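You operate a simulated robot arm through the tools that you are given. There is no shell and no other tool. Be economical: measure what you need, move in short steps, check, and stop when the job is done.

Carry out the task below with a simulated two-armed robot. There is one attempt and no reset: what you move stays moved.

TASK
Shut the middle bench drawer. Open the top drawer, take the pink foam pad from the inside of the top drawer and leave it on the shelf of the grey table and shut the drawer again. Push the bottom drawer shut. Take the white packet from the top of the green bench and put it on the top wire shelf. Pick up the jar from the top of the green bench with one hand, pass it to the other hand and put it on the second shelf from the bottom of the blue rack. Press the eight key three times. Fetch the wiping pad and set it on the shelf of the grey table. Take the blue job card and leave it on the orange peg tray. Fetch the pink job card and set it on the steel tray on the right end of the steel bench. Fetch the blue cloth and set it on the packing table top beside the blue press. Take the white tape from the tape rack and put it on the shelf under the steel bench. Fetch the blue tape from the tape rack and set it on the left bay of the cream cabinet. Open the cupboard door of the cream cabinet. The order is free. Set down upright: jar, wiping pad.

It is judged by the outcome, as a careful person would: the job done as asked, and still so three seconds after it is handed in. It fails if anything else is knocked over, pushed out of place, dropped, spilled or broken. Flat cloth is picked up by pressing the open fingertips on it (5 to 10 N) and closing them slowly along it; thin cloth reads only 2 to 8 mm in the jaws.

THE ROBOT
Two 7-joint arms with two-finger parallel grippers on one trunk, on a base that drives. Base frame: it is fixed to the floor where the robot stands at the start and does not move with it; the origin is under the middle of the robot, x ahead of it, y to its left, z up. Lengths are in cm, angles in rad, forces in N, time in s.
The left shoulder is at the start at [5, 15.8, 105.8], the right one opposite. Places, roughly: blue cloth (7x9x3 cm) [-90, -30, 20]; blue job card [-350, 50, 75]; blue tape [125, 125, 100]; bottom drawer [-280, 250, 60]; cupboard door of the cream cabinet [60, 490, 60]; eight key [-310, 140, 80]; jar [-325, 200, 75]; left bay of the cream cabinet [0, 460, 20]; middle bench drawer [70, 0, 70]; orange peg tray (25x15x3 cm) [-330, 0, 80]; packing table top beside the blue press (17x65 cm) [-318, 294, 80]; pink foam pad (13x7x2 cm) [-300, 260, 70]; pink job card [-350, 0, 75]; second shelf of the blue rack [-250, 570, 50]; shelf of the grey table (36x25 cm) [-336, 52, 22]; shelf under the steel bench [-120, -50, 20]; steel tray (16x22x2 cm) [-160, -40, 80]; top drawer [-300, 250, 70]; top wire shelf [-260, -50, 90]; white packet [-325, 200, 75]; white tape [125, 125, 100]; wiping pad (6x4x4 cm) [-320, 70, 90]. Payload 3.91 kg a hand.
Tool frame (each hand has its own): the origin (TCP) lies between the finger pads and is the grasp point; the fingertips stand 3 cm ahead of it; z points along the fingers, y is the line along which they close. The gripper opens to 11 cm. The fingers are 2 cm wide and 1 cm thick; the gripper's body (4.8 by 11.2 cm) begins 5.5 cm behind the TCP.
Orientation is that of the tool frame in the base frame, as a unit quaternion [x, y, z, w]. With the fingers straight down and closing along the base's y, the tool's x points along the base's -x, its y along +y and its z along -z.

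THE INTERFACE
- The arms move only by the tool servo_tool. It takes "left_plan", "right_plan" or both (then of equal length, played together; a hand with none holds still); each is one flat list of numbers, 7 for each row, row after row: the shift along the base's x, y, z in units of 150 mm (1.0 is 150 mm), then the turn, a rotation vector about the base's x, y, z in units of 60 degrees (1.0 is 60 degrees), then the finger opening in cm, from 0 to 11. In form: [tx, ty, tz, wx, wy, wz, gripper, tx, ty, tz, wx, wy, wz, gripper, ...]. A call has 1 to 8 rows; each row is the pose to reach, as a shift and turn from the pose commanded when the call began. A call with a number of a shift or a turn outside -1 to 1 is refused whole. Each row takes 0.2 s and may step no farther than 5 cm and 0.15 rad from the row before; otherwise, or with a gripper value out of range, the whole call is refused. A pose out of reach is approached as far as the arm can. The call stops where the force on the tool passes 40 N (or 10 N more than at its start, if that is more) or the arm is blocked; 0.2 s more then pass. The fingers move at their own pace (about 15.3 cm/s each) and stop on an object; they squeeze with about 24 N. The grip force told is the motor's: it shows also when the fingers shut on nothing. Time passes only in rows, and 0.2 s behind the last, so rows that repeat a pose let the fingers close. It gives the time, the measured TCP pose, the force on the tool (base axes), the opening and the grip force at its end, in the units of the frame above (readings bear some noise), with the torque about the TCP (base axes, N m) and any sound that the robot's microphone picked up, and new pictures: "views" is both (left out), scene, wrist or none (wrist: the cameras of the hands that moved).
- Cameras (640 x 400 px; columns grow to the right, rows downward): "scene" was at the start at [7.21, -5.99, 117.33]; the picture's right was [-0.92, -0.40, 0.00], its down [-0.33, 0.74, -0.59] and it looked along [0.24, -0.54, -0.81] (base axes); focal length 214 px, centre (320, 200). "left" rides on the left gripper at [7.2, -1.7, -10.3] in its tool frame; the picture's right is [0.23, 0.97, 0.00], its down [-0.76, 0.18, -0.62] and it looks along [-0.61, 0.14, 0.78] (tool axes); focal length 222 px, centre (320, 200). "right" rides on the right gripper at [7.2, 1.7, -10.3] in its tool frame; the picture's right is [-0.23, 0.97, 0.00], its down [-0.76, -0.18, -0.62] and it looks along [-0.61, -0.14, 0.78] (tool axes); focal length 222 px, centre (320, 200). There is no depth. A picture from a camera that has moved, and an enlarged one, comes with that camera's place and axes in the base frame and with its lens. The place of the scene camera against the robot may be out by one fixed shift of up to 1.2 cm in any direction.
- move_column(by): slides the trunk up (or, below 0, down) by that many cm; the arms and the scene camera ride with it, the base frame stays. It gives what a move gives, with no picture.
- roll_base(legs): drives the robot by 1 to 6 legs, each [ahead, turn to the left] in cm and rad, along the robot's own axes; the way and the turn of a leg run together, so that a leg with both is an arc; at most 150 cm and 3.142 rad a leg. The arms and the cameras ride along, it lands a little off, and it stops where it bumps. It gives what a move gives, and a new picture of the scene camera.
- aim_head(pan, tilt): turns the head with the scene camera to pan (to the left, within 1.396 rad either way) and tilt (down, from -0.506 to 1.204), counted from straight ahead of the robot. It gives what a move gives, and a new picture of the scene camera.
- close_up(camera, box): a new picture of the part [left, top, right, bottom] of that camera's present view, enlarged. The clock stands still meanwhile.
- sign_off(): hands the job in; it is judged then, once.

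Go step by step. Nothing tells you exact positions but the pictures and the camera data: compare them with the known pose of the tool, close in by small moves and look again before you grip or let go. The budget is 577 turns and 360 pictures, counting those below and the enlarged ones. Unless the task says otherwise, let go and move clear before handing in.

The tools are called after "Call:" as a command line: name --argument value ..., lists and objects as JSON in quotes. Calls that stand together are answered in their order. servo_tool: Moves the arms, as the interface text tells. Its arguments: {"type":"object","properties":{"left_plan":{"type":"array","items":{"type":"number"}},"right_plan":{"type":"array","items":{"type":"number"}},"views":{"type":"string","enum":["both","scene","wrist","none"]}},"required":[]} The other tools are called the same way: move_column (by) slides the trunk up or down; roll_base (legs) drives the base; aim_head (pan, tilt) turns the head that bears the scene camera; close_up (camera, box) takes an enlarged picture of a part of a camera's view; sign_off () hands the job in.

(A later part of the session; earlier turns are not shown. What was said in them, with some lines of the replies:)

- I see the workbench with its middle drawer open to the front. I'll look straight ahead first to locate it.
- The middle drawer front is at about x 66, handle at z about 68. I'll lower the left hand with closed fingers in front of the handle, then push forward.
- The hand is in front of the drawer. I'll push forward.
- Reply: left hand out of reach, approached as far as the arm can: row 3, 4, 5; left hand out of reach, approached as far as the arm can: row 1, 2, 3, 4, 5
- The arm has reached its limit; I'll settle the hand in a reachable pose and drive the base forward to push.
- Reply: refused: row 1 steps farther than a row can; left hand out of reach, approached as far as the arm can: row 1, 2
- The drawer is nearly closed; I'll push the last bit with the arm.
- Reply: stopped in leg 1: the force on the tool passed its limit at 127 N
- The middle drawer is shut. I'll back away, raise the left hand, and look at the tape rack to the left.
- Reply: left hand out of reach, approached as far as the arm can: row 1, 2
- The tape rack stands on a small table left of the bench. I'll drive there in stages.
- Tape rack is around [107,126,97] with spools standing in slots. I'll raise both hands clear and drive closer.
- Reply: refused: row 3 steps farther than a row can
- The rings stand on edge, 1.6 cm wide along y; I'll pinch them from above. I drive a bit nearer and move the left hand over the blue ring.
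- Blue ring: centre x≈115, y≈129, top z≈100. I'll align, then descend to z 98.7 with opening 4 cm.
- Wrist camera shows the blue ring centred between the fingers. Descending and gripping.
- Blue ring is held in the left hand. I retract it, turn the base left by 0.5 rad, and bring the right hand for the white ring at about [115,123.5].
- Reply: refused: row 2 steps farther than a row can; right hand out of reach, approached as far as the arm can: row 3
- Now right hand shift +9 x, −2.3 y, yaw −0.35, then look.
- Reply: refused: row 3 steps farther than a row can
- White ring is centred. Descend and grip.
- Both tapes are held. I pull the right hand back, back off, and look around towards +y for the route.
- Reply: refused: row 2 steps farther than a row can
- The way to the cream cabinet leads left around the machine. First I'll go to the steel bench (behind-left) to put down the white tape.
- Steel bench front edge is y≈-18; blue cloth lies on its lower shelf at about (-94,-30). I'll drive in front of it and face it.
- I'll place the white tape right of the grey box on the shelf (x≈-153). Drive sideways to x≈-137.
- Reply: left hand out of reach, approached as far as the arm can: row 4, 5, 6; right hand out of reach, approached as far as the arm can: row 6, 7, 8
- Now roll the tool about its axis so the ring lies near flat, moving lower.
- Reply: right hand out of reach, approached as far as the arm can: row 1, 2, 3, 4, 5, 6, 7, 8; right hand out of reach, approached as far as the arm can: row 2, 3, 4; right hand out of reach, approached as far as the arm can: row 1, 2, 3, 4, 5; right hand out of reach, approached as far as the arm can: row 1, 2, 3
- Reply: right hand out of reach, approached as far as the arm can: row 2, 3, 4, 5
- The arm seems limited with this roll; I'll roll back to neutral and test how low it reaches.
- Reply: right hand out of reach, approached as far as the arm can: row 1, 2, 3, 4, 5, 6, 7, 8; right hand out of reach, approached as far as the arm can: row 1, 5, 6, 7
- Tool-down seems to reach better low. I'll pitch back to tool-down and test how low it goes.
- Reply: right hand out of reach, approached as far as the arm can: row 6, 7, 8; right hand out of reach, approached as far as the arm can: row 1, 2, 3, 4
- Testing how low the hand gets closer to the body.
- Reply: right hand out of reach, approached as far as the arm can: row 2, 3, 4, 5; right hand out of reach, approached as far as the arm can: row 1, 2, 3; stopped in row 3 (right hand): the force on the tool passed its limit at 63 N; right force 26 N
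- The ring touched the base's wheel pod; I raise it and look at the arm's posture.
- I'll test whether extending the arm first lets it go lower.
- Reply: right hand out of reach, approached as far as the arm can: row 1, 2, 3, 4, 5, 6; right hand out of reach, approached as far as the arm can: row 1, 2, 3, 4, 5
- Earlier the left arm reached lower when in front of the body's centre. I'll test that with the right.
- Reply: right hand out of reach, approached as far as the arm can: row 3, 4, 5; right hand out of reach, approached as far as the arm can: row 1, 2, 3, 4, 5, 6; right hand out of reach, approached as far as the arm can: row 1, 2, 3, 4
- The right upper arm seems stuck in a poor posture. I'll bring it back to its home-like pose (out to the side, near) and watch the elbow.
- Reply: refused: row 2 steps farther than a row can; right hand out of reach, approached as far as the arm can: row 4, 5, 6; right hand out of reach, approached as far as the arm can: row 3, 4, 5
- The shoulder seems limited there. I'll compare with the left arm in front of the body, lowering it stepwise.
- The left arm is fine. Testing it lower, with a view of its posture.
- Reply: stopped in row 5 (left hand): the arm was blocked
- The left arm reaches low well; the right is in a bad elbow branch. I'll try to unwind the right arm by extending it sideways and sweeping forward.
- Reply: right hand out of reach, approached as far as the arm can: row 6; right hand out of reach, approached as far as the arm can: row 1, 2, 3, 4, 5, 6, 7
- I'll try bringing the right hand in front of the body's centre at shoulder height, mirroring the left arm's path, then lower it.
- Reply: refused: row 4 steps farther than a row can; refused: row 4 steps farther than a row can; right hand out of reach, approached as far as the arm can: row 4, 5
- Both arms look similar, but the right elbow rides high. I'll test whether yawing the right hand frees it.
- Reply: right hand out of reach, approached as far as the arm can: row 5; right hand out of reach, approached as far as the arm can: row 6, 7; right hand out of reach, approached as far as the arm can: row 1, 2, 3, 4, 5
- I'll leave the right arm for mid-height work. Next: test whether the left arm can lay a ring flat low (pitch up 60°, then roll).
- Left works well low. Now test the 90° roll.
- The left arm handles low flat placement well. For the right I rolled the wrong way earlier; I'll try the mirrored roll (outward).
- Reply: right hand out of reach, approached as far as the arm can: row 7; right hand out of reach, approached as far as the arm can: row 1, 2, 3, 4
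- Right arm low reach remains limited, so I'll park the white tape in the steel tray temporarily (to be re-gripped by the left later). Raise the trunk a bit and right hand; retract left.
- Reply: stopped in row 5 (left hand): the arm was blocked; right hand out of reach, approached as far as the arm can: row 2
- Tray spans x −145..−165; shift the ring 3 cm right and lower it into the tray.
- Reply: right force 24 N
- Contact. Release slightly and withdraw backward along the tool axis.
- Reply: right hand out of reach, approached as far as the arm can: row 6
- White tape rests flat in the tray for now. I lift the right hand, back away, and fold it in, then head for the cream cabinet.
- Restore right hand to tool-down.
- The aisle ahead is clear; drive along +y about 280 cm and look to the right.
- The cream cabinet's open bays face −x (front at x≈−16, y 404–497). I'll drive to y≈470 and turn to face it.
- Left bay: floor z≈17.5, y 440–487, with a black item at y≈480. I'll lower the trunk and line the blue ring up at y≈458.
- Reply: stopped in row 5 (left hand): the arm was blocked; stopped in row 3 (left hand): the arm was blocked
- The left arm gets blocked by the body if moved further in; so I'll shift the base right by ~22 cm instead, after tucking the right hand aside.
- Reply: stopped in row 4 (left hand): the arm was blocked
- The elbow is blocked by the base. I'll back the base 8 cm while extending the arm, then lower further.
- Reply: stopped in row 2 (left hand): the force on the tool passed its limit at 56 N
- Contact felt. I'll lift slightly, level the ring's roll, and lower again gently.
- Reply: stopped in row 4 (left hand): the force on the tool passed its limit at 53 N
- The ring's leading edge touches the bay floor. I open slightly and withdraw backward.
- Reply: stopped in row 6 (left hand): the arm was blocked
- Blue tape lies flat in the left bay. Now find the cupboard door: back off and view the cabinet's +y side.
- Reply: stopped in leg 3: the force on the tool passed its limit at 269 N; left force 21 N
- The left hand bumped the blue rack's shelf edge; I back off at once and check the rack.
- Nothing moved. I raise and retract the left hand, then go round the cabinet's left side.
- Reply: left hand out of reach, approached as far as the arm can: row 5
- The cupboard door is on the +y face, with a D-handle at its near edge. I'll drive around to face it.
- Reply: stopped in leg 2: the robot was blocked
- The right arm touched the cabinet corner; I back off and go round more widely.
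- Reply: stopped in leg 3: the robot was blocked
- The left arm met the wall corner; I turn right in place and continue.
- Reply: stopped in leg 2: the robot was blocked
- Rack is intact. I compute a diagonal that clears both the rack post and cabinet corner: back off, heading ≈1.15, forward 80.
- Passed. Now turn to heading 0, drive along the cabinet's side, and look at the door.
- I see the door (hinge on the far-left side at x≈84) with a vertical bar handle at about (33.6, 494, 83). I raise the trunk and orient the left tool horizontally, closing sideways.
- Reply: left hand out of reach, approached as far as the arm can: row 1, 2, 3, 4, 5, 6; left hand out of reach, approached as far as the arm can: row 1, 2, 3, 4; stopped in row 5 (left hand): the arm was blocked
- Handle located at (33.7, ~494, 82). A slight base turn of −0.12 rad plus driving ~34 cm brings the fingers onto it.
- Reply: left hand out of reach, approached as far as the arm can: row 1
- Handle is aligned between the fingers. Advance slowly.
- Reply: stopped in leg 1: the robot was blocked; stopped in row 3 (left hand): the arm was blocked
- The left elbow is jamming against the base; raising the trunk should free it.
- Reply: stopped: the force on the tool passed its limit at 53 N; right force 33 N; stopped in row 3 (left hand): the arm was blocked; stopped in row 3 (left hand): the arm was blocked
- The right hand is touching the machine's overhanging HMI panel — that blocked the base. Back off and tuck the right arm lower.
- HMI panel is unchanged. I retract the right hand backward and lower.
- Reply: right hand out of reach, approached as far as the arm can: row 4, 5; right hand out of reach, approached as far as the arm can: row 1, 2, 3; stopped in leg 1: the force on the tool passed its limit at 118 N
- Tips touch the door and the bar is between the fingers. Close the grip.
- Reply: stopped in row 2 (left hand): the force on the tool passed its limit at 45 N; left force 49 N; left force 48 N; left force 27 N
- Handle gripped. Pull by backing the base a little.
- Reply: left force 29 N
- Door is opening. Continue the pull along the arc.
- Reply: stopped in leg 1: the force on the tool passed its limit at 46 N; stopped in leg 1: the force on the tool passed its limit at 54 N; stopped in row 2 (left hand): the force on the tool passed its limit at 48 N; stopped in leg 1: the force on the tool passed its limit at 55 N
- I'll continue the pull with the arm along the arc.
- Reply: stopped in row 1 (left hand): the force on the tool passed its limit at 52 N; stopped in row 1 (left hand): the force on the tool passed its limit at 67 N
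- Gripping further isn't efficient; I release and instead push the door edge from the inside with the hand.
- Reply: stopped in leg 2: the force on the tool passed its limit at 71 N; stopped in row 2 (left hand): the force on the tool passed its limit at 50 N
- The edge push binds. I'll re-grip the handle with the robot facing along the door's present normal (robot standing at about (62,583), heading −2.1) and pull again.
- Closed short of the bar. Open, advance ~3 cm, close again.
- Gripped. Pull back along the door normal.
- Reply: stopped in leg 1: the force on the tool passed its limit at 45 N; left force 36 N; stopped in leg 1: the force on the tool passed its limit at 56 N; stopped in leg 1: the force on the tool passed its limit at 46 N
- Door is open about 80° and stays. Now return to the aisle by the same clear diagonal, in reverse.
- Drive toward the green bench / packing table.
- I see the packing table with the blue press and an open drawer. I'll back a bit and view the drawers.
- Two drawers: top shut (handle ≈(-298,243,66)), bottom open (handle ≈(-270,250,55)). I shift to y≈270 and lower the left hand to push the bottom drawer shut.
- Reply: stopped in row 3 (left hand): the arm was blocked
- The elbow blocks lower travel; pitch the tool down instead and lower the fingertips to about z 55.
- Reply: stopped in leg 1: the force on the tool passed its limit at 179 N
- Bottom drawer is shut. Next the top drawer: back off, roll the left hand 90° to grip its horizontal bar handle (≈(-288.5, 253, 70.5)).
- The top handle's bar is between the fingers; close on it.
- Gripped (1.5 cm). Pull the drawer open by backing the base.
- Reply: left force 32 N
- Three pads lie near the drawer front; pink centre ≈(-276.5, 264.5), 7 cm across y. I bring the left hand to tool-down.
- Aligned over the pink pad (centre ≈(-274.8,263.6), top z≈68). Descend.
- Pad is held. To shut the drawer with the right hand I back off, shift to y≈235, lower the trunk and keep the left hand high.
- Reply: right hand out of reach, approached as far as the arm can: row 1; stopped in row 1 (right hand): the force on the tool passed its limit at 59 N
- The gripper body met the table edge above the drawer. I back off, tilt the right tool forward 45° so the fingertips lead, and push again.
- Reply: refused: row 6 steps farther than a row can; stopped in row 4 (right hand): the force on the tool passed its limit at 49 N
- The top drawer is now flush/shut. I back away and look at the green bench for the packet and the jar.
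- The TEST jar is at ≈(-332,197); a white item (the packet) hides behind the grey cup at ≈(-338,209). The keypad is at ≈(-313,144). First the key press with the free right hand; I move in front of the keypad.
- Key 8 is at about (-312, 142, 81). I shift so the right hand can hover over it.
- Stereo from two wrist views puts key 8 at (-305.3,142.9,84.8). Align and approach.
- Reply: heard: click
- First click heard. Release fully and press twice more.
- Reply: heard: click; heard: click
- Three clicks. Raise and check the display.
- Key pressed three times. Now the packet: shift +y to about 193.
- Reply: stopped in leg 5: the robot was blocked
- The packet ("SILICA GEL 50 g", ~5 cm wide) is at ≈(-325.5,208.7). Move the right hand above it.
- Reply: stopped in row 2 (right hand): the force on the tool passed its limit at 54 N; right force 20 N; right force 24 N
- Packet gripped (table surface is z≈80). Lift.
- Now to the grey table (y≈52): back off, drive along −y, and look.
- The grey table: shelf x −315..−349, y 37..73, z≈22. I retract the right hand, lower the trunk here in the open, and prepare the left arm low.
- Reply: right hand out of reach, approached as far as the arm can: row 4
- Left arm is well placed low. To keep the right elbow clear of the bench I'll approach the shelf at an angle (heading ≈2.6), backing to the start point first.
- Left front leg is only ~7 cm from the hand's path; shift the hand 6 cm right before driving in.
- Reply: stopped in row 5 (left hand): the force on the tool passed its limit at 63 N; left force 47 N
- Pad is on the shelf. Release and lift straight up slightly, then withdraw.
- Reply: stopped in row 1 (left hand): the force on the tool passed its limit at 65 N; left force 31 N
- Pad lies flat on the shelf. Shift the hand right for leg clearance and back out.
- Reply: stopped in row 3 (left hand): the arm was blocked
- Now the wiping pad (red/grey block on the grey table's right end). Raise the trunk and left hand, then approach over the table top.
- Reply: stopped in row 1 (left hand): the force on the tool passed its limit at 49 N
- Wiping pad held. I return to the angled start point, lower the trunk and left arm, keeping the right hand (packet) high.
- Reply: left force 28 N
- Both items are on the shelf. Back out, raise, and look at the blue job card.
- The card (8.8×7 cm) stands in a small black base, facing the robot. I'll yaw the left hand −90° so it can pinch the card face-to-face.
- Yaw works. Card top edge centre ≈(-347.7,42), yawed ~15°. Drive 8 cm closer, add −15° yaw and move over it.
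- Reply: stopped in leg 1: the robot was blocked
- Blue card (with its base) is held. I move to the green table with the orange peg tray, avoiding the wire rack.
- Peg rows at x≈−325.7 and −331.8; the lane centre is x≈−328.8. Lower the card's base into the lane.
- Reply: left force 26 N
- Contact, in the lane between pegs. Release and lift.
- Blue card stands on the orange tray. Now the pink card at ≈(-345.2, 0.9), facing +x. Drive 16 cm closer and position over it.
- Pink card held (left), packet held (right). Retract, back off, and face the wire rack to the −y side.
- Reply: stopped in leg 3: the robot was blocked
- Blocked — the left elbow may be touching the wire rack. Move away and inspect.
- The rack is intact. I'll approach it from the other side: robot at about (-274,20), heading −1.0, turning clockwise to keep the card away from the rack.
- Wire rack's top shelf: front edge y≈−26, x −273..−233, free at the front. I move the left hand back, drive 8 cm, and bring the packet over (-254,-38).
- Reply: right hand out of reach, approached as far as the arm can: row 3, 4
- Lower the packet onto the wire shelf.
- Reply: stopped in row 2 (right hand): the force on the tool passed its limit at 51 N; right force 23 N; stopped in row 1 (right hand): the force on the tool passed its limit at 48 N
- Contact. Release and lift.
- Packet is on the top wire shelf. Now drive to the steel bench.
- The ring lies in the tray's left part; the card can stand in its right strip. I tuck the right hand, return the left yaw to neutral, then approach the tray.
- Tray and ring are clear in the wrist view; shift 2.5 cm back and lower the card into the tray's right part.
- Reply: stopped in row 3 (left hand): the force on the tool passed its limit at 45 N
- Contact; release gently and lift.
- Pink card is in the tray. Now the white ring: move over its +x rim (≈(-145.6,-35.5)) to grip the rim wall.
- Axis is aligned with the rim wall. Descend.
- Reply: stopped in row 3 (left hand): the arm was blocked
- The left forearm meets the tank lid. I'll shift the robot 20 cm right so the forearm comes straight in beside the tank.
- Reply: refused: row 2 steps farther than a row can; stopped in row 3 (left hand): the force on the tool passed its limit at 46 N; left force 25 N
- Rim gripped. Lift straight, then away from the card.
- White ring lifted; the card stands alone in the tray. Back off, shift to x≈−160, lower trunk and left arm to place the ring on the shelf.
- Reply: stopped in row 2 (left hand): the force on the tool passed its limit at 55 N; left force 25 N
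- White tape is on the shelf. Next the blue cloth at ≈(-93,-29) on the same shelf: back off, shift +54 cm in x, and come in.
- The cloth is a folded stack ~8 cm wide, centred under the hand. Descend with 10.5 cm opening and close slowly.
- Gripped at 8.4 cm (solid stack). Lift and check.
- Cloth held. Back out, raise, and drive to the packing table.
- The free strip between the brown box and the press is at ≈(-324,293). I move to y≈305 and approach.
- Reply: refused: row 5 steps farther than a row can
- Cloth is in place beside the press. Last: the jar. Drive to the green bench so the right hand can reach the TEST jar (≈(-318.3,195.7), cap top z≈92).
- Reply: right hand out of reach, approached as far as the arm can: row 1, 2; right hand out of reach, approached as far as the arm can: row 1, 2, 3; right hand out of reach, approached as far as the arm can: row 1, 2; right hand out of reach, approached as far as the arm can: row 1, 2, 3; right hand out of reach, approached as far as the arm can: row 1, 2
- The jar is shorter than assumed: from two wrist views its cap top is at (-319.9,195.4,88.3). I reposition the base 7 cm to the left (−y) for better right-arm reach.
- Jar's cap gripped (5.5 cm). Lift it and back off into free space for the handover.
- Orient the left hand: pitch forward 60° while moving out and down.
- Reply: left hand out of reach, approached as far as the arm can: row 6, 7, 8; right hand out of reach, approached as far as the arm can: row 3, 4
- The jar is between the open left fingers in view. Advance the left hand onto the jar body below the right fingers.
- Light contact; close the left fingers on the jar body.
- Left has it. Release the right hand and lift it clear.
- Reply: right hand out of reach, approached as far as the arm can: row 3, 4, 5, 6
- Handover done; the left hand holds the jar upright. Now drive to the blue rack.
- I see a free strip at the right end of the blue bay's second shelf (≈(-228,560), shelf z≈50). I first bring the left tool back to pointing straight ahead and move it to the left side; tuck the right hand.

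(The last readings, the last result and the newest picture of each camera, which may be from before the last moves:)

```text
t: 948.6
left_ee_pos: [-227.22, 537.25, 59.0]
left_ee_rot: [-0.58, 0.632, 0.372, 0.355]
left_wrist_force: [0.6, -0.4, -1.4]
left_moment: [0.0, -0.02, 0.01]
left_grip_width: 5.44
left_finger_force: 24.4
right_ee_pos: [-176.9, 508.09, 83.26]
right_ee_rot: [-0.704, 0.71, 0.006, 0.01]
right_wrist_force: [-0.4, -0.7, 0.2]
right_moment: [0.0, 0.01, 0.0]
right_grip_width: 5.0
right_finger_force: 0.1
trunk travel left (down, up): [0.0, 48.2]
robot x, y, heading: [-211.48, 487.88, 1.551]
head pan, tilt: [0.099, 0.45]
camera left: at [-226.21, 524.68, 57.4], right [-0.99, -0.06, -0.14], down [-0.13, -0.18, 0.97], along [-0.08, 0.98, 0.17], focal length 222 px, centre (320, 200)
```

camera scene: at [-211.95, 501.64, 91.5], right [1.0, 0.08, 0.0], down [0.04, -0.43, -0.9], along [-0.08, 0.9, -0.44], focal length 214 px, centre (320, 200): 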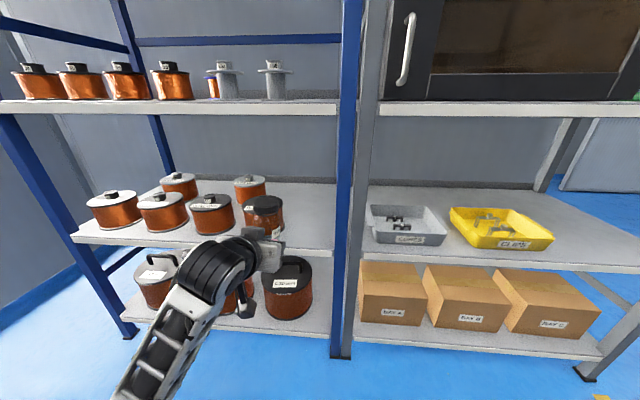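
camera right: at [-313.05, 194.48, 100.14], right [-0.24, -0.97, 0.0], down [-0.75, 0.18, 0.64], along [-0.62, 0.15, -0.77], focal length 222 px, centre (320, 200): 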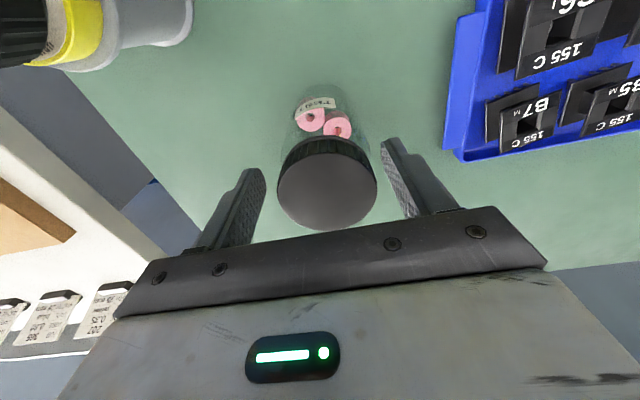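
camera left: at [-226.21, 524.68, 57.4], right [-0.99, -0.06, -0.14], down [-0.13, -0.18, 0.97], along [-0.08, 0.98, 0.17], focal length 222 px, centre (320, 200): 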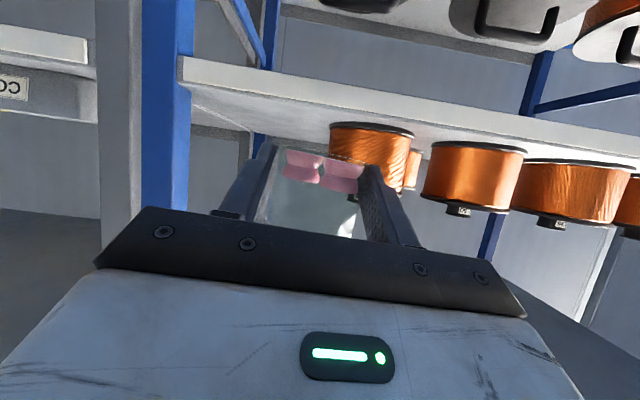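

A copper pot's right edge is at x≈−230; the free gap to the post centres on x≈−221. Shift the hand +6 cm, then drive in.

Call:
servo_tool --left_plan '[0.13, 0, 0, 0, 0, 0, 4, 0.26, 0, 0, 0, 0, 0, 4, 0.4, 0, 0, 0, 0, 0, 4]' --views "none"

Call:
roll_base --legs '[[12, 0]]'

Call:
servo_tool --left_plan '[0, 0, 0, 0, 0, 0, 4]' --views "wrist"

```text
t: 949.6
left_ee_pos: [-225.73, 538.25, 58.5]
left_ee_rot: [-0.574, 0.63, 0.418, 0.315]
left_wrist_force: [-0.4, 0.0, -1.2]
left_moment: [0.0, -0.02, 0.03]
left_grip_width: 5.45
left_finger_force: 24.2
right_ee_pos: [-176.83, 508.06, 83.26]
right_ee_rot: [-0.704, 0.71, 0.007, 0.009]
right_wrist_force: [-0.5, -0.1, 0.3]
right_moment: [0.01, 0.0, -0.03]
right_grip_width: 5.01
right_finger_force: 0.1
trunk travel left (down, up): [0.0, 48.2]
robot x, y, heading: [-211.86, 488.05, 1.554]
head pan, tilt: [0.099, 0.45]
stopped in row 3 (left hand): the arm was blocked; the commanded pose is now the measured one
```

```text
t: 950.8
left_ee_pos: [-225.44, 550.02, 58.48]
left_ee_rot: [-0.574, 0.632, 0.416, 0.315]
left_wrist_force: [-0.4, 0.2, -1.2]
left_moment: [-0.02, -0.04, 0.01]
left_grip_width: 5.46
left_finger_force: 24.1
right_ee_pos: [-176.66, 519.98, 83.36]
right_ee_rot: [-0.704, 0.71, 0.006, 0.009]
right_wrist_force: [-0.1, -0.2, 0.6]
right_moment: [-0.04, 0.02, 0.02]
right_grip_width: 5.01
right_finger_force: 0.0
trunk travel left (down, up): [0.0, 48.2]
robot x, y, heading: [-211.34, 499.38, 1.557]
head pan, tilt: [0.099, 0.45]
camera scene: at [-211.87, 513.58, 91.47], right [1.0, 0.08, 0.0], down [0.04, -0.44, -0.9], along [-0.07, 0.9, -0.44], focal length 214 px, centre (320, 200)
```

scene: 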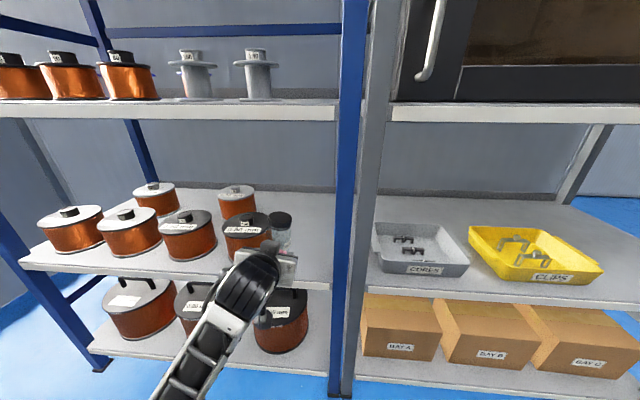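

```text
t: 951.2
left_ee_pos: [-225.49, 550.0, 58.51]
left_ee_rot: [-0.573, 0.632, 0.417, 0.314]
left_wrist_force: [0.2, 0.5, -1.1]
left_moment: [-0.03, 0.04, 0.0]
left_grip_width: 5.47
left_finger_force: 23.8
right_ee_pos: [-176.76, 519.98, 83.37]
right_ee_rot: [-0.705, 0.71, 0.006, 0.009]
right_wrist_force: [-0.3, 0.2, -0.3]
right_moment: [0.02, 0.01, 0.0]
right_grip_width: 5.0
right_finger_force: 0.1
trunk travel left (down, up): [0.0, 48.2]
robot x, y, heading: [-211.29, 499.63, 1.555]
head pan, tilt: [0.099, 0.45]
camera left: at [-223.98, 537.47, 56.54], right [-0.99, -0.11, -0.04], down [-0.01, -0.2, 0.98], along [-0.12, 0.97, 0.2], focal length 222 px, centre (320, 200)
```

left: 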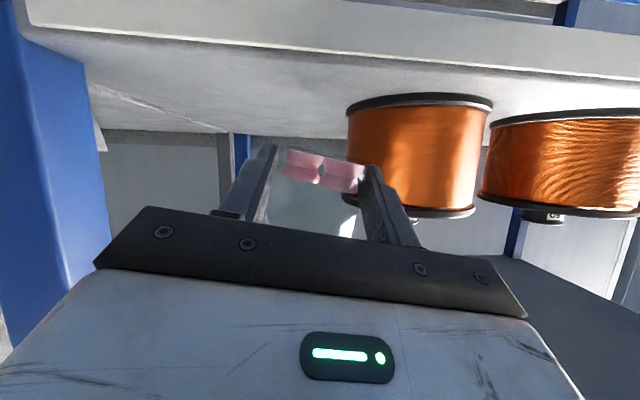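

Clearance to the pot is small; a base turn of −0.08 rad shifts the jar +4 cm toward the gap, then advance 8 cm.

Call:
roll_base --legs '[[0, -0.08], [8, 0]]'

Call:
servo_tool --left_plan '[0, 0, -0.1, 0, 0, 0, 4, 0, 0, -0.2, 0, 0, 0, 4, 0, 0, -0.27, 0, 0, 0, 4]' --views "wrist"

```text
t: 952.8
left_ee_pos: [-220.55, 559.07, 58.4]
left_ee_rot: [-0.547, 0.654, 0.404, 0.331]
left_wrist_force: [-0.3, 0.2, -0.4]
left_moment: [-0.02, -0.04, -0.01]
left_grip_width: 5.46
left_finger_force: 24.3
right_ee_pos: [-174.47, 524.96, 83.44]
right_ee_rot: [-0.676, 0.737, 0.005, 0.009]
right_wrist_force: [0.4, 1.0, 0.1]
right_moment: [-0.05, 0.01, 0.03]
right_grip_width: 5.03
right_finger_force: 0.0
trunk travel left (down, up): [0.0, 48.2]
robot x, y, heading: [-210.37, 507.7, 1.478]
head pan, tilt: [0.099, 0.45]
camera scene: at [-209.99, 521.5, 91.5], right [1.0, 0.0, 0.0], down [0.0, -0.44, -0.9], along [0.0, 0.9, -0.44], focal length 214 px, centre (320, 200)
```

scene: 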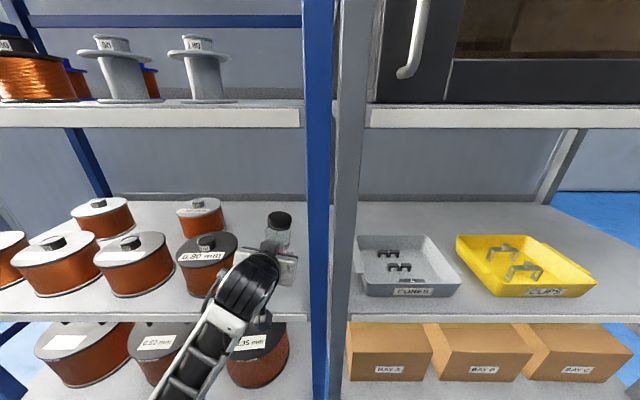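

```text
t: 953.8
left_ee_pos: [-222.37, 560.34, 57.33]
left_ee_rot: [-0.546, 0.633, 0.437, 0.333]
left_wrist_force: [0.6, -0.4, -1.7]
left_moment: [0.01, 0.01, 0.02]
left_grip_width: 5.46
left_finger_force: 24.1
right_ee_pos: [-174.03, 524.65, 83.27]
right_ee_rot: [-0.675, 0.738, 0.008, 0.009]
right_wrist_force: [0.2, -0.4, -0.1]
right_moment: [-0.03, 0.02, 0.02]
right_grip_width: 5.0
right_finger_force: 0.0
trunk travel left (down, up): [0.0, 48.2]
robot x, y, heading: [-210.26, 507.25, 1.472]
head pan, tilt: [0.099, 0.45]
stopped in row 3 (left hand): the arm was blocked; the commanded pose is now the measured one
camera left: at [-221.58, 547.95, 54.57], right [-1.0, -0.07, -0.02], down [0.0, -0.26, 0.97], along [-0.07, 0.96, 0.26], focal length 222 px, centre (320, 200)
```

left: 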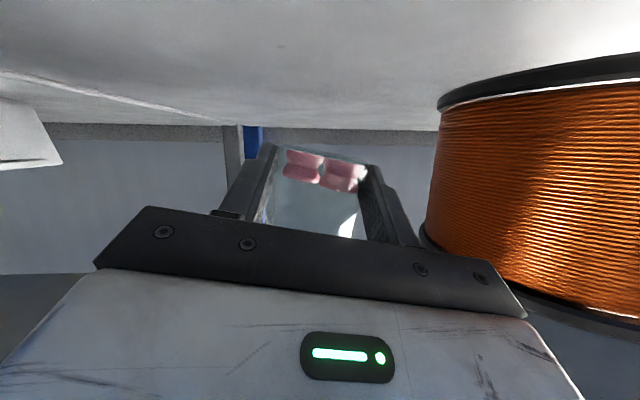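

The elbow blocks lowering here. I back out, move the hand further to the left side of the body, restore the jar upright, and shift the base right instead.

Call:
roll_base --legs '[[-24, 0]]'

Call:
servo_tool --left_plan '[-0.2, 0, 0.05, -0.025, -0.04, -0.008, 4, -0.4, 0, 0.1, -0.05, -0.08, -0.016, 4, -0.55, 0, 0.1, -0.075, -0.124, -0.023, 4, -0.65, 0, 0.1, -0.075, -0.124, -0.023, 4]' --views "none"

Call:
servo_tool --left_plan '[0, 0, -0.15, 0, 0, 0, 4, 0, 0, -0.3, 0, 0, 0, 4, 0, 0, -0.42, 0, 0, 0, 4]' --views "none"

```text
t: 955.5
left_ee_pos: [-224.76, 536.42, 57.4]
left_ee_rot: [-0.544, 0.634, 0.438, 0.333]
left_wrist_force: [0.2, 0.1, -1.4]
left_moment: [0.0, 0.03, 0.0]
left_grip_width: 5.46
left_finger_force: 23.9
right_ee_pos: [-176.36, 500.97, 83.2]
right_ee_rot: [-0.676, 0.737, 0.01, 0.008]
right_wrist_force: [-0.3, -0.4, -0.6]
right_moment: [0.01, -0.02, -0.01]
right_grip_width: 5.0
right_finger_force: 0.1
trunk travel left (down, up): [0.0, 48.2]
robot x, y, heading: [-212.51, 483.78, 1.474]
head pan, tilt: [0.099, 0.45]
camera scene: at [-211.92, 497.33, 91.61], right [1.0, 0.0, -0.01], down [0.0, -0.43, -0.9], along [-0.01, 0.9, -0.43], focal length 214 px, centre (320, 200)
```

scene: 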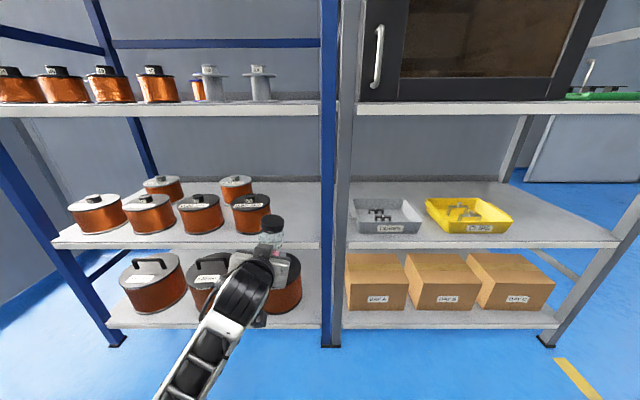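

```text
t: 956.5
left_ee_pos: [-234.7, 536.59, 58.45]
left_ee_rot: [-0.578, 0.634, 0.37, 0.357]
left_wrist_force: [-0.8, 0.1, -0.6]
left_moment: [-0.02, 0.03, 0.02]
left_grip_width: 5.45
left_finger_force: 24.5
right_ee_pos: [-176.78, 501.16, 83.2]
right_ee_rot: [-0.675, 0.738, 0.006, 0.009]
right_wrist_force: [0.1, 0.7, 0.1]
right_moment: [0.01, 0.0, 0.04]
right_grip_width: 5.0
right_finger_force: 0.0
trunk travel left (down, up): [0.0, 48.2]
robot x, y, heading: [-212.95, 483.96, 1.477]
head pan, tilt: [0.099, 0.45]
```

```text
t: 957.3
left_ee_pos: [-235.14, 537.01, 53.31]
left_ee_rot: [-0.571, 0.632, 0.382, 0.359]
left_wrist_force: [0.3, -0.4, -1.5]
left_moment: [-0.03, 0.0, 0.0]
left_grip_width: 5.44
left_finger_force: 23.9
right_ee_pos: [-176.59, 501.17, 83.38]
right_ee_rot: [-0.675, 0.737, 0.006, 0.008]
right_wrist_force: [-0.6, 0.2, 0.2]
right_moment: [-0.02, 0.03, 0.01]
right_grip_width: 5.02
right_finger_force: 0.0
trunk travel left (down, up): [0.0, 48.2]
robot x, y, heading: [-212.88, 484.23, 1.476]
head pan, tilt: [0.099, 0.45]
```

Call:
servo_tool --left_plan '[0, 0, 0.1, 0, 0, 0, 4, 0, 0, 0.17, 0, 0, 0, 4]' --views "none"

Call:
roll_base --legs '[[-8, 0], [0, -1.476], [12.5, 0], [0, 1.476], [22, 0]]'

Call:
servo_tool --left_plan '[0, 0, 0, 0, 0, 0, 4]' --views "wrist"

```text
t: 957.9
left_ee_pos: [-234.9, 536.45, 54.69]
left_ee_rot: [-0.577, 0.635, 0.371, 0.355]
left_wrist_force: [0.0, -0.4, -1.4]
left_moment: [-0.04, 0.03, 0.0]
left_grip_width: 5.43
left_finger_force: 24.3
right_ee_pos: [-176.68, 501.13, 83.12]
right_ee_rot: [-0.676, 0.737, 0.007, 0.01]
right_wrist_force: [0.6, 0.4, 0.1]
right_moment: [0.01, 0.0, 0.02]
right_grip_width: 5.04
right_finger_force: 0.1
trunk travel left (down, up): [0.0, 48.2]
robot x, y, heading: [-212.96, 483.49, 1.475]
head pan, tilt: [0.099, 0.45]
```

```text
t: 968.3
left_ee_pos: [-219.87, 550.76, 54.64]
left_ee_rot: [-0.573, 0.638, 0.369, 0.359]
left_wrist_force: [0.1, -0.5, -0.5]
left_moment: [-0.02, -0.03, 0.01]
left_grip_width: 5.44
left_finger_force: 24.1
right_ee_pos: [-162.3, 514.6, 83.34]
right_ee_rot: [-0.672, 0.741, 0.006, 0.01]
right_wrist_force: [-0.6, -0.5, 0.2]
right_moment: [0.01, -0.01, -0.03]
right_grip_width: 5.0
right_finger_force: 0.0
trunk travel left (down, up): [0.0, 48.2]
robot x, y, heading: [-198.69, 497.59, 1.463]
head pan, tilt: [0.099, 0.45]
camera scene: at [-197.85, 511.48, 91.51], right [1.0, -0.01, 0.0], down [0.0, -0.43, -0.9], along [0.01, 0.9, -0.43], focal length 214 px, centre (320, 200)
```

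scene: 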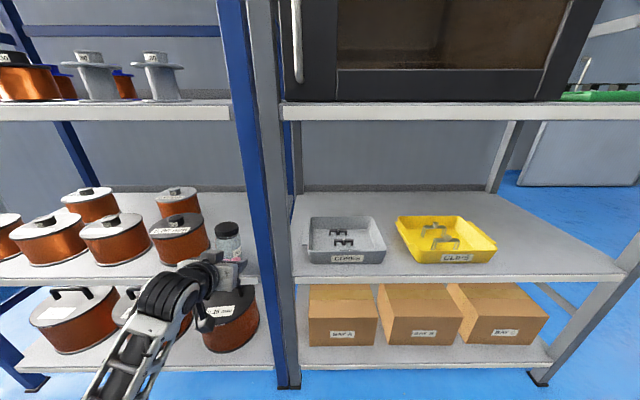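

```text
t: 968.7
left_ee_pos: [-219.97, 550.72, 54.65]
left_ee_rot: [-0.573, 0.638, 0.369, 0.358]
left_wrist_force: [-0.7, 0.3, -0.4]
left_moment: [-0.02, -0.03, 0.03]
left_grip_width: 5.4
left_finger_force: 23.8
right_ee_pos: [-162.18, 514.69, 83.24]
right_ee_rot: [-0.671, 0.742, 0.006, 0.01]
right_wrist_force: [0.1, -0.3, -1.1]
right_moment: [-0.02, -0.02, -0.02]
right_grip_width: 5.01
right_finger_force: 0.0
trunk travel left (down, up): [0.0, 48.2]
robot x, y, heading: [-198.6, 497.69, 1.462]
head pan, tilt: [0.099, 0.45]
camera left: at [-219.28, 538.13, 53.15], right [-0.99, -0.04, -0.14], down [-0.13, -0.18, 0.97], along [-0.06, 0.98, 0.17], focal length 222 px, centre (320, 200)
```

left: 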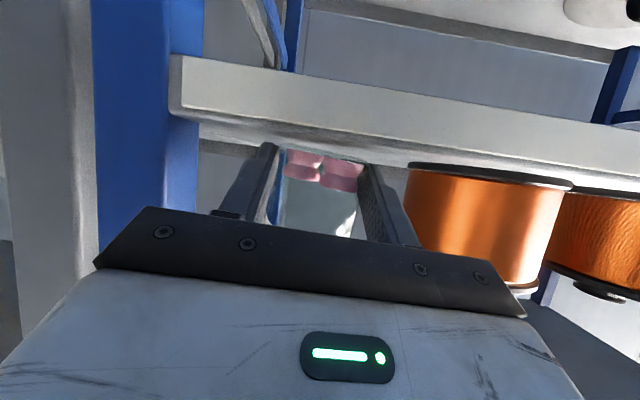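

The jar lines up with the gap between the pot and the post. Raise 1.5 cm, advance 8 cm, then lower gently.

Call:
servo_tool --left_plan '[0, 0, 0.05, 0, 0, 0, 4, 0, 0, 0.1, 0, 0, 0, 4]' --views "none"

Call:
roll_base --legs '[[8, 0]]'

Call:
servo_tool --left_plan '[0, 0, -0.05, 0, 0, 0, 4, 0, 0, -0.1, 0, 0, 0, 4, 0, 0, -0.15, 0, 0, 0, 4, 0, 0, -0.2, 0, 0, 0, 4]' --views "wrist"

```text
t: 969.3
left_ee_pos: [-219.94, 550.79, 56.32]
left_ee_rot: [-0.573, 0.638, 0.367, 0.359]
left_wrist_force: [-0.4, -1.6, -1.6]
left_moment: [0.0, 0.02, 0.03]
left_grip_width: 5.46
left_finger_force: 23.5
right_ee_pos: [-162.23, 514.5, 83.32]
right_ee_rot: [-0.671, 0.742, 0.006, 0.01]
right_wrist_force: [-1.0, 0.3, -0.6]
right_moment: [-0.01, 0.02, 0.02]
right_grip_width: 4.99
right_finger_force: 0.2
trunk travel left (down, up): [0.0, 48.2]
robot x, y, heading: [-198.76, 497.63, 1.469]
head pan, tilt: [0.099, 0.45]
```

```text
t: 970.4
left_ee_pos: [-219.08, 558.73, 56.25]
left_ee_rot: [-0.573, 0.638, 0.368, 0.359]
left_wrist_force: [-0.6, -0.6, -2.0]
left_moment: [-0.02, 0.03, 0.04]
left_grip_width: 5.49
left_finger_force: 24.0
right_ee_pos: [-161.38, 522.59, 83.33]
right_ee_rot: [-0.672, 0.74, 0.006, 0.01]
right_wrist_force: [0.5, 0.7, -0.2]
right_moment: [0.01, -0.02, 0.01]
right_grip_width: 5.04
right_finger_force: 0.2
trunk travel left (down, up): [0.0, 48.2]
robot x, y, heading: [-198.23, 505.67, 1.464]
head pan, tilt: [0.099, 0.45]
camera scene: at [-197.03, 519.43, 91.5], right [1.0, -0.01, 0.0], down [0.0, -0.44, -0.9], along [0.01, 0.9, -0.44], focal length 214 px, centre (320, 200)
```

scene: 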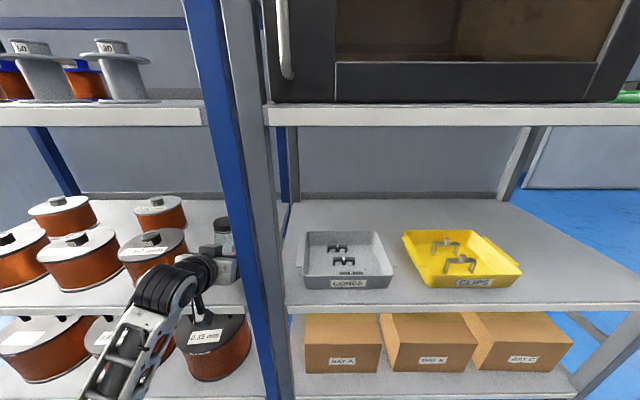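

```text
t: 971.4
left_ee_pos: [-219.33, 559.02, 54.56]
left_ee_rot: [-0.567, 0.634, 0.38, 0.363]
left_wrist_force: [-1.3, -4.0, 11.4]
left_moment: [0.16, -0.37, -0.19]
left_grip_width: 5.45
left_finger_force: 23.7
right_ee_pos: [-161.34, 522.56, 83.35]
right_ee_rot: [-0.671, 0.742, 0.007, 0.009]
right_wrist_force: [0.1, 1.1, -0.7]
right_moment: [0.0, 0.01, 0.0]
right_grip_width: 5.02
right_finger_force: 0.1
trunk travel left (down, up): [0.0, 48.2]
robot x, y, heading: [-197.76, 505.72, 1.461]
head pan, tilt: [0.099, 0.45]
camera left: at [-218.63, 546.39, 52.5], right [-0.99, -0.03, -0.13], down [-0.12, -0.21, 0.97], along [-0.06, 0.98, 0.2], focal length 222 px, centre (320, 200)
```

left: 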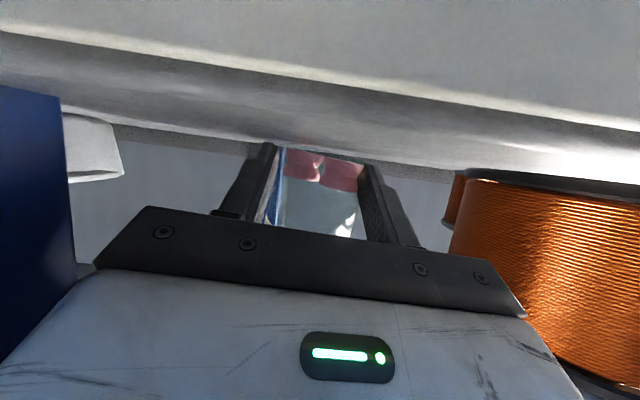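

Contact with the shelf. Open gently.

Call:
servo_tool --left_plan '[0, 0, 0, 0, 0, 0, 5.8, 0, 0, 0, 0, 0, 0, 6.5, 0, 0, 0, 0, 0, 0, 7.5, 0, 0, 0, 0, 0, 0, 8]' --views "wrist"

```text
t: 972.4
left_ee_pos: [-219.76, 559.02, 54.54]
left_ee_rot: [-0.569, 0.632, 0.384, 0.36]
left_wrist_force: [-19.5, -1.3, 23.8]
left_moment: [0.46, -0.39, 0.4]
left_grip_width: 6.93
left_finger_force: 0.0
right_ee_pos: [-161.28, 522.41, 83.32]
right_ee_rot: [-0.671, 0.742, 0.008, 0.009]
right_wrist_force: [0.2, -0.3, -0.3]
right_moment: [0.07, -0.03, 0.01]
right_grip_width: 5.02
right_finger_force: 0.0
trunk travel left (down, up): [0.0, 48.2]
robot x, y, heading: [-197.72, 505.33, 1.462]
head pan, tilt: [0.099, 0.45]
camera left: at [-218.92, 546.38, 52.54], right [-0.99, -0.04, -0.13], down [-0.12, -0.21, 0.97], along [-0.07, 0.98, 0.2], focal length 222 px, centre (320, 200)
```

left: 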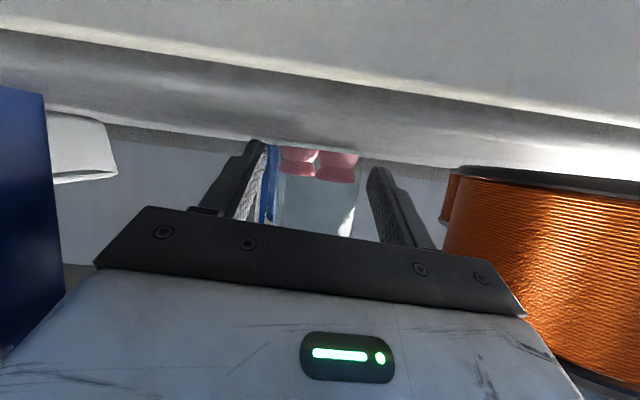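

Jar is free between the fingers. Retract straight back with the arm.

Call:
servo_tool --left_plan '[0.005, 0, 0.02, 0, 0, 0, 6.9, 0.005, -0.1, 0.03, 0, 0, 0, 6.9, 0.005, -0.2, 0.04, 0, 0, 0, 6.9, 0.005, -0.3, 0.05, 0, 0, 0, 6.9, 0.005, -0.42, 0.06, 0, 0, 0, 6.9]' --views "wrist"

```text
t: 973.6
left_ee_pos: [-219.65, 552.98, 55.2]
left_ee_rot: [-0.557, 0.643, 0.389, 0.352]
left_wrist_force: [0.3, 0.7, 0.2]
left_moment: [-0.03, 0.01, 0.0]
left_grip_width: 6.91
left_finger_force: 0.1
right_ee_pos: [-161.47, 522.67, 83.21]
right_ee_rot: [-0.671, 0.741, 0.006, 0.008]
right_wrist_force: [0.5, 0.1, 0.4]
right_moment: [0.0, 0.0, 0.01]
right_grip_width: 5.01
right_finger_force: 0.0
trunk travel left (down, up): [0.0, 48.2]
robot x, y, heading: [-197.47, 505.59, 1.46]
head pan, tilt: [0.099, 0.45]
camera left: at [-219.17, 540.41, 53.24], right [-0.99, -0.03, -0.1], down [-0.09, -0.21, 0.97], along [-0.05, 0.98, 0.2], focal length 222 px, centre (320, 200)
```

left: 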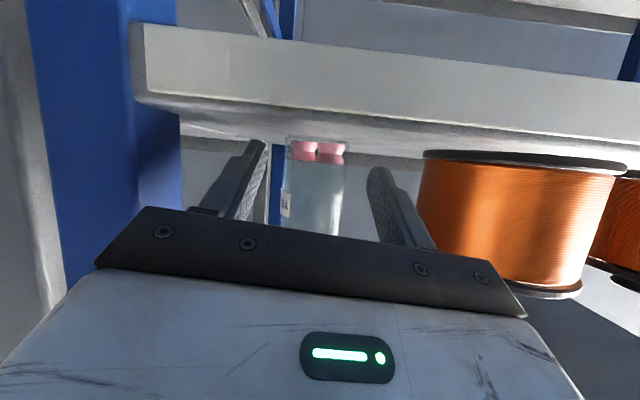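

Jar stands upright on the shelf (seen upside-down in this view). Back the base away and check from the scene camera.

Call:
roll_base --legs '[[-40, 0]]'

Call:
close_up --camera "scene" --box '[160, 160, 340, 280]'

```text
t: 976.1
left_ee_pos: [-224.11, 513.32, 54.98]
left_ee_rot: [-0.56, 0.643, 0.387, 0.351]
left_wrist_force: [0.7, -1.0, 0.5]
left_moment: [-0.04, -0.08, 0.01]
left_grip_width: 6.9
left_finger_force: 0.0
right_ee_pos: [-165.76, 482.99, 83.32]
right_ee_rot: [-0.672, 0.74, 0.005, 0.01]
right_wrist_force: [0.1, 0.2, 0.8]
right_moment: [-0.02, 0.0, 0.0]
right_grip_width: 5.01
right_finger_force: 0.1
trunk travel left (down, up): [0.0, 48.2]
robot x, y, heading: [-202.12, 465.65, 1.463]
head pan, tilt: [0.099, 0.45]
camera scene: at [-201.41, 479.89, 91.48], right [1.0, -0.01, 0.0], down [0.0, -0.44, -0.9], along [0.01, 0.9, -0.44], focal length 214 px, centre (320, 200)
```

scene: 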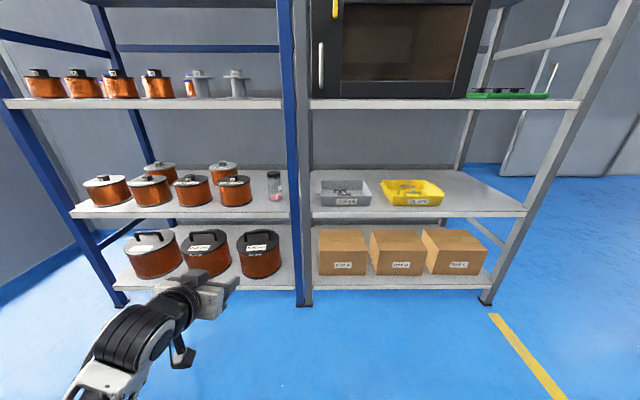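

```text
3.33 times, centred on (250, 220) of scene
camera zoom: at [-201.41, 479.89, 91.48], right [1.0, -0.01, 0.0], down [0.0, -0.44, -0.9], along [0.01, 0.9, -0.44], focal length 715 px, centre (553, 133)
```

zoom: 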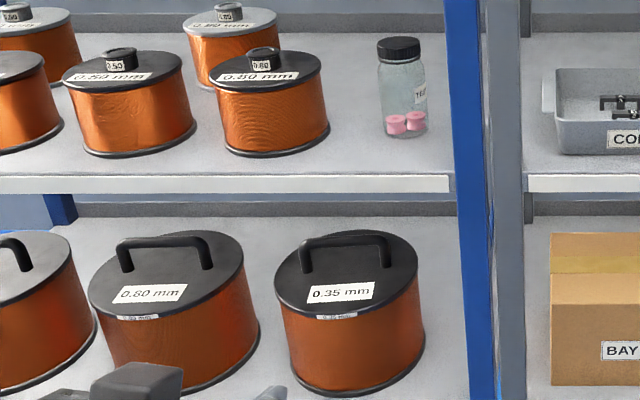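

All tasks are done: the jar stands upright on the blue rack's second shelf, and both hands are clear. I'm handing in now.

Call:
sign_off

```text
The job is handed in.
```

I finished every item on the list and handed the job in; I don't know the judge's verdict yet.

- **Drawers:** The middle bench drawer, the top drawer and the bottom drawer are all shut.
- **Grey table shelf:** The pink foam pad is there, and the wiping pad stands upright beside it.
- **Packet and jar:** The white packet is on the top wire shelf. The jar went from the right hand to the left and stands upright on the second shelf of the blue rack.
- **Eight key:** Pressed three times; I heard three clicks. The display stayed dark throughout.
- **Job cards:** The blue one stands on the orange peg tray and the pink one in the steel tray.
- **Blue cloth:** On the packing table beside the blue press.
- **Tapes:** The white tape is on the shelf under the steel bench and the blue tape is in the left bay of the cream cabinet.
- **Cupboard door:** Left open at about 80 degrees.

**Bumps:** The arms or base touched the blue rack, the cream cabinet's corner and overhanging control panel, and the lid of the varnish tank (the "Ruddlebond" tank on the steel bench), and apparently the wire rack. I saw nothing displaced or damaged where I looked afterwards. I did not check the tank lid closely.
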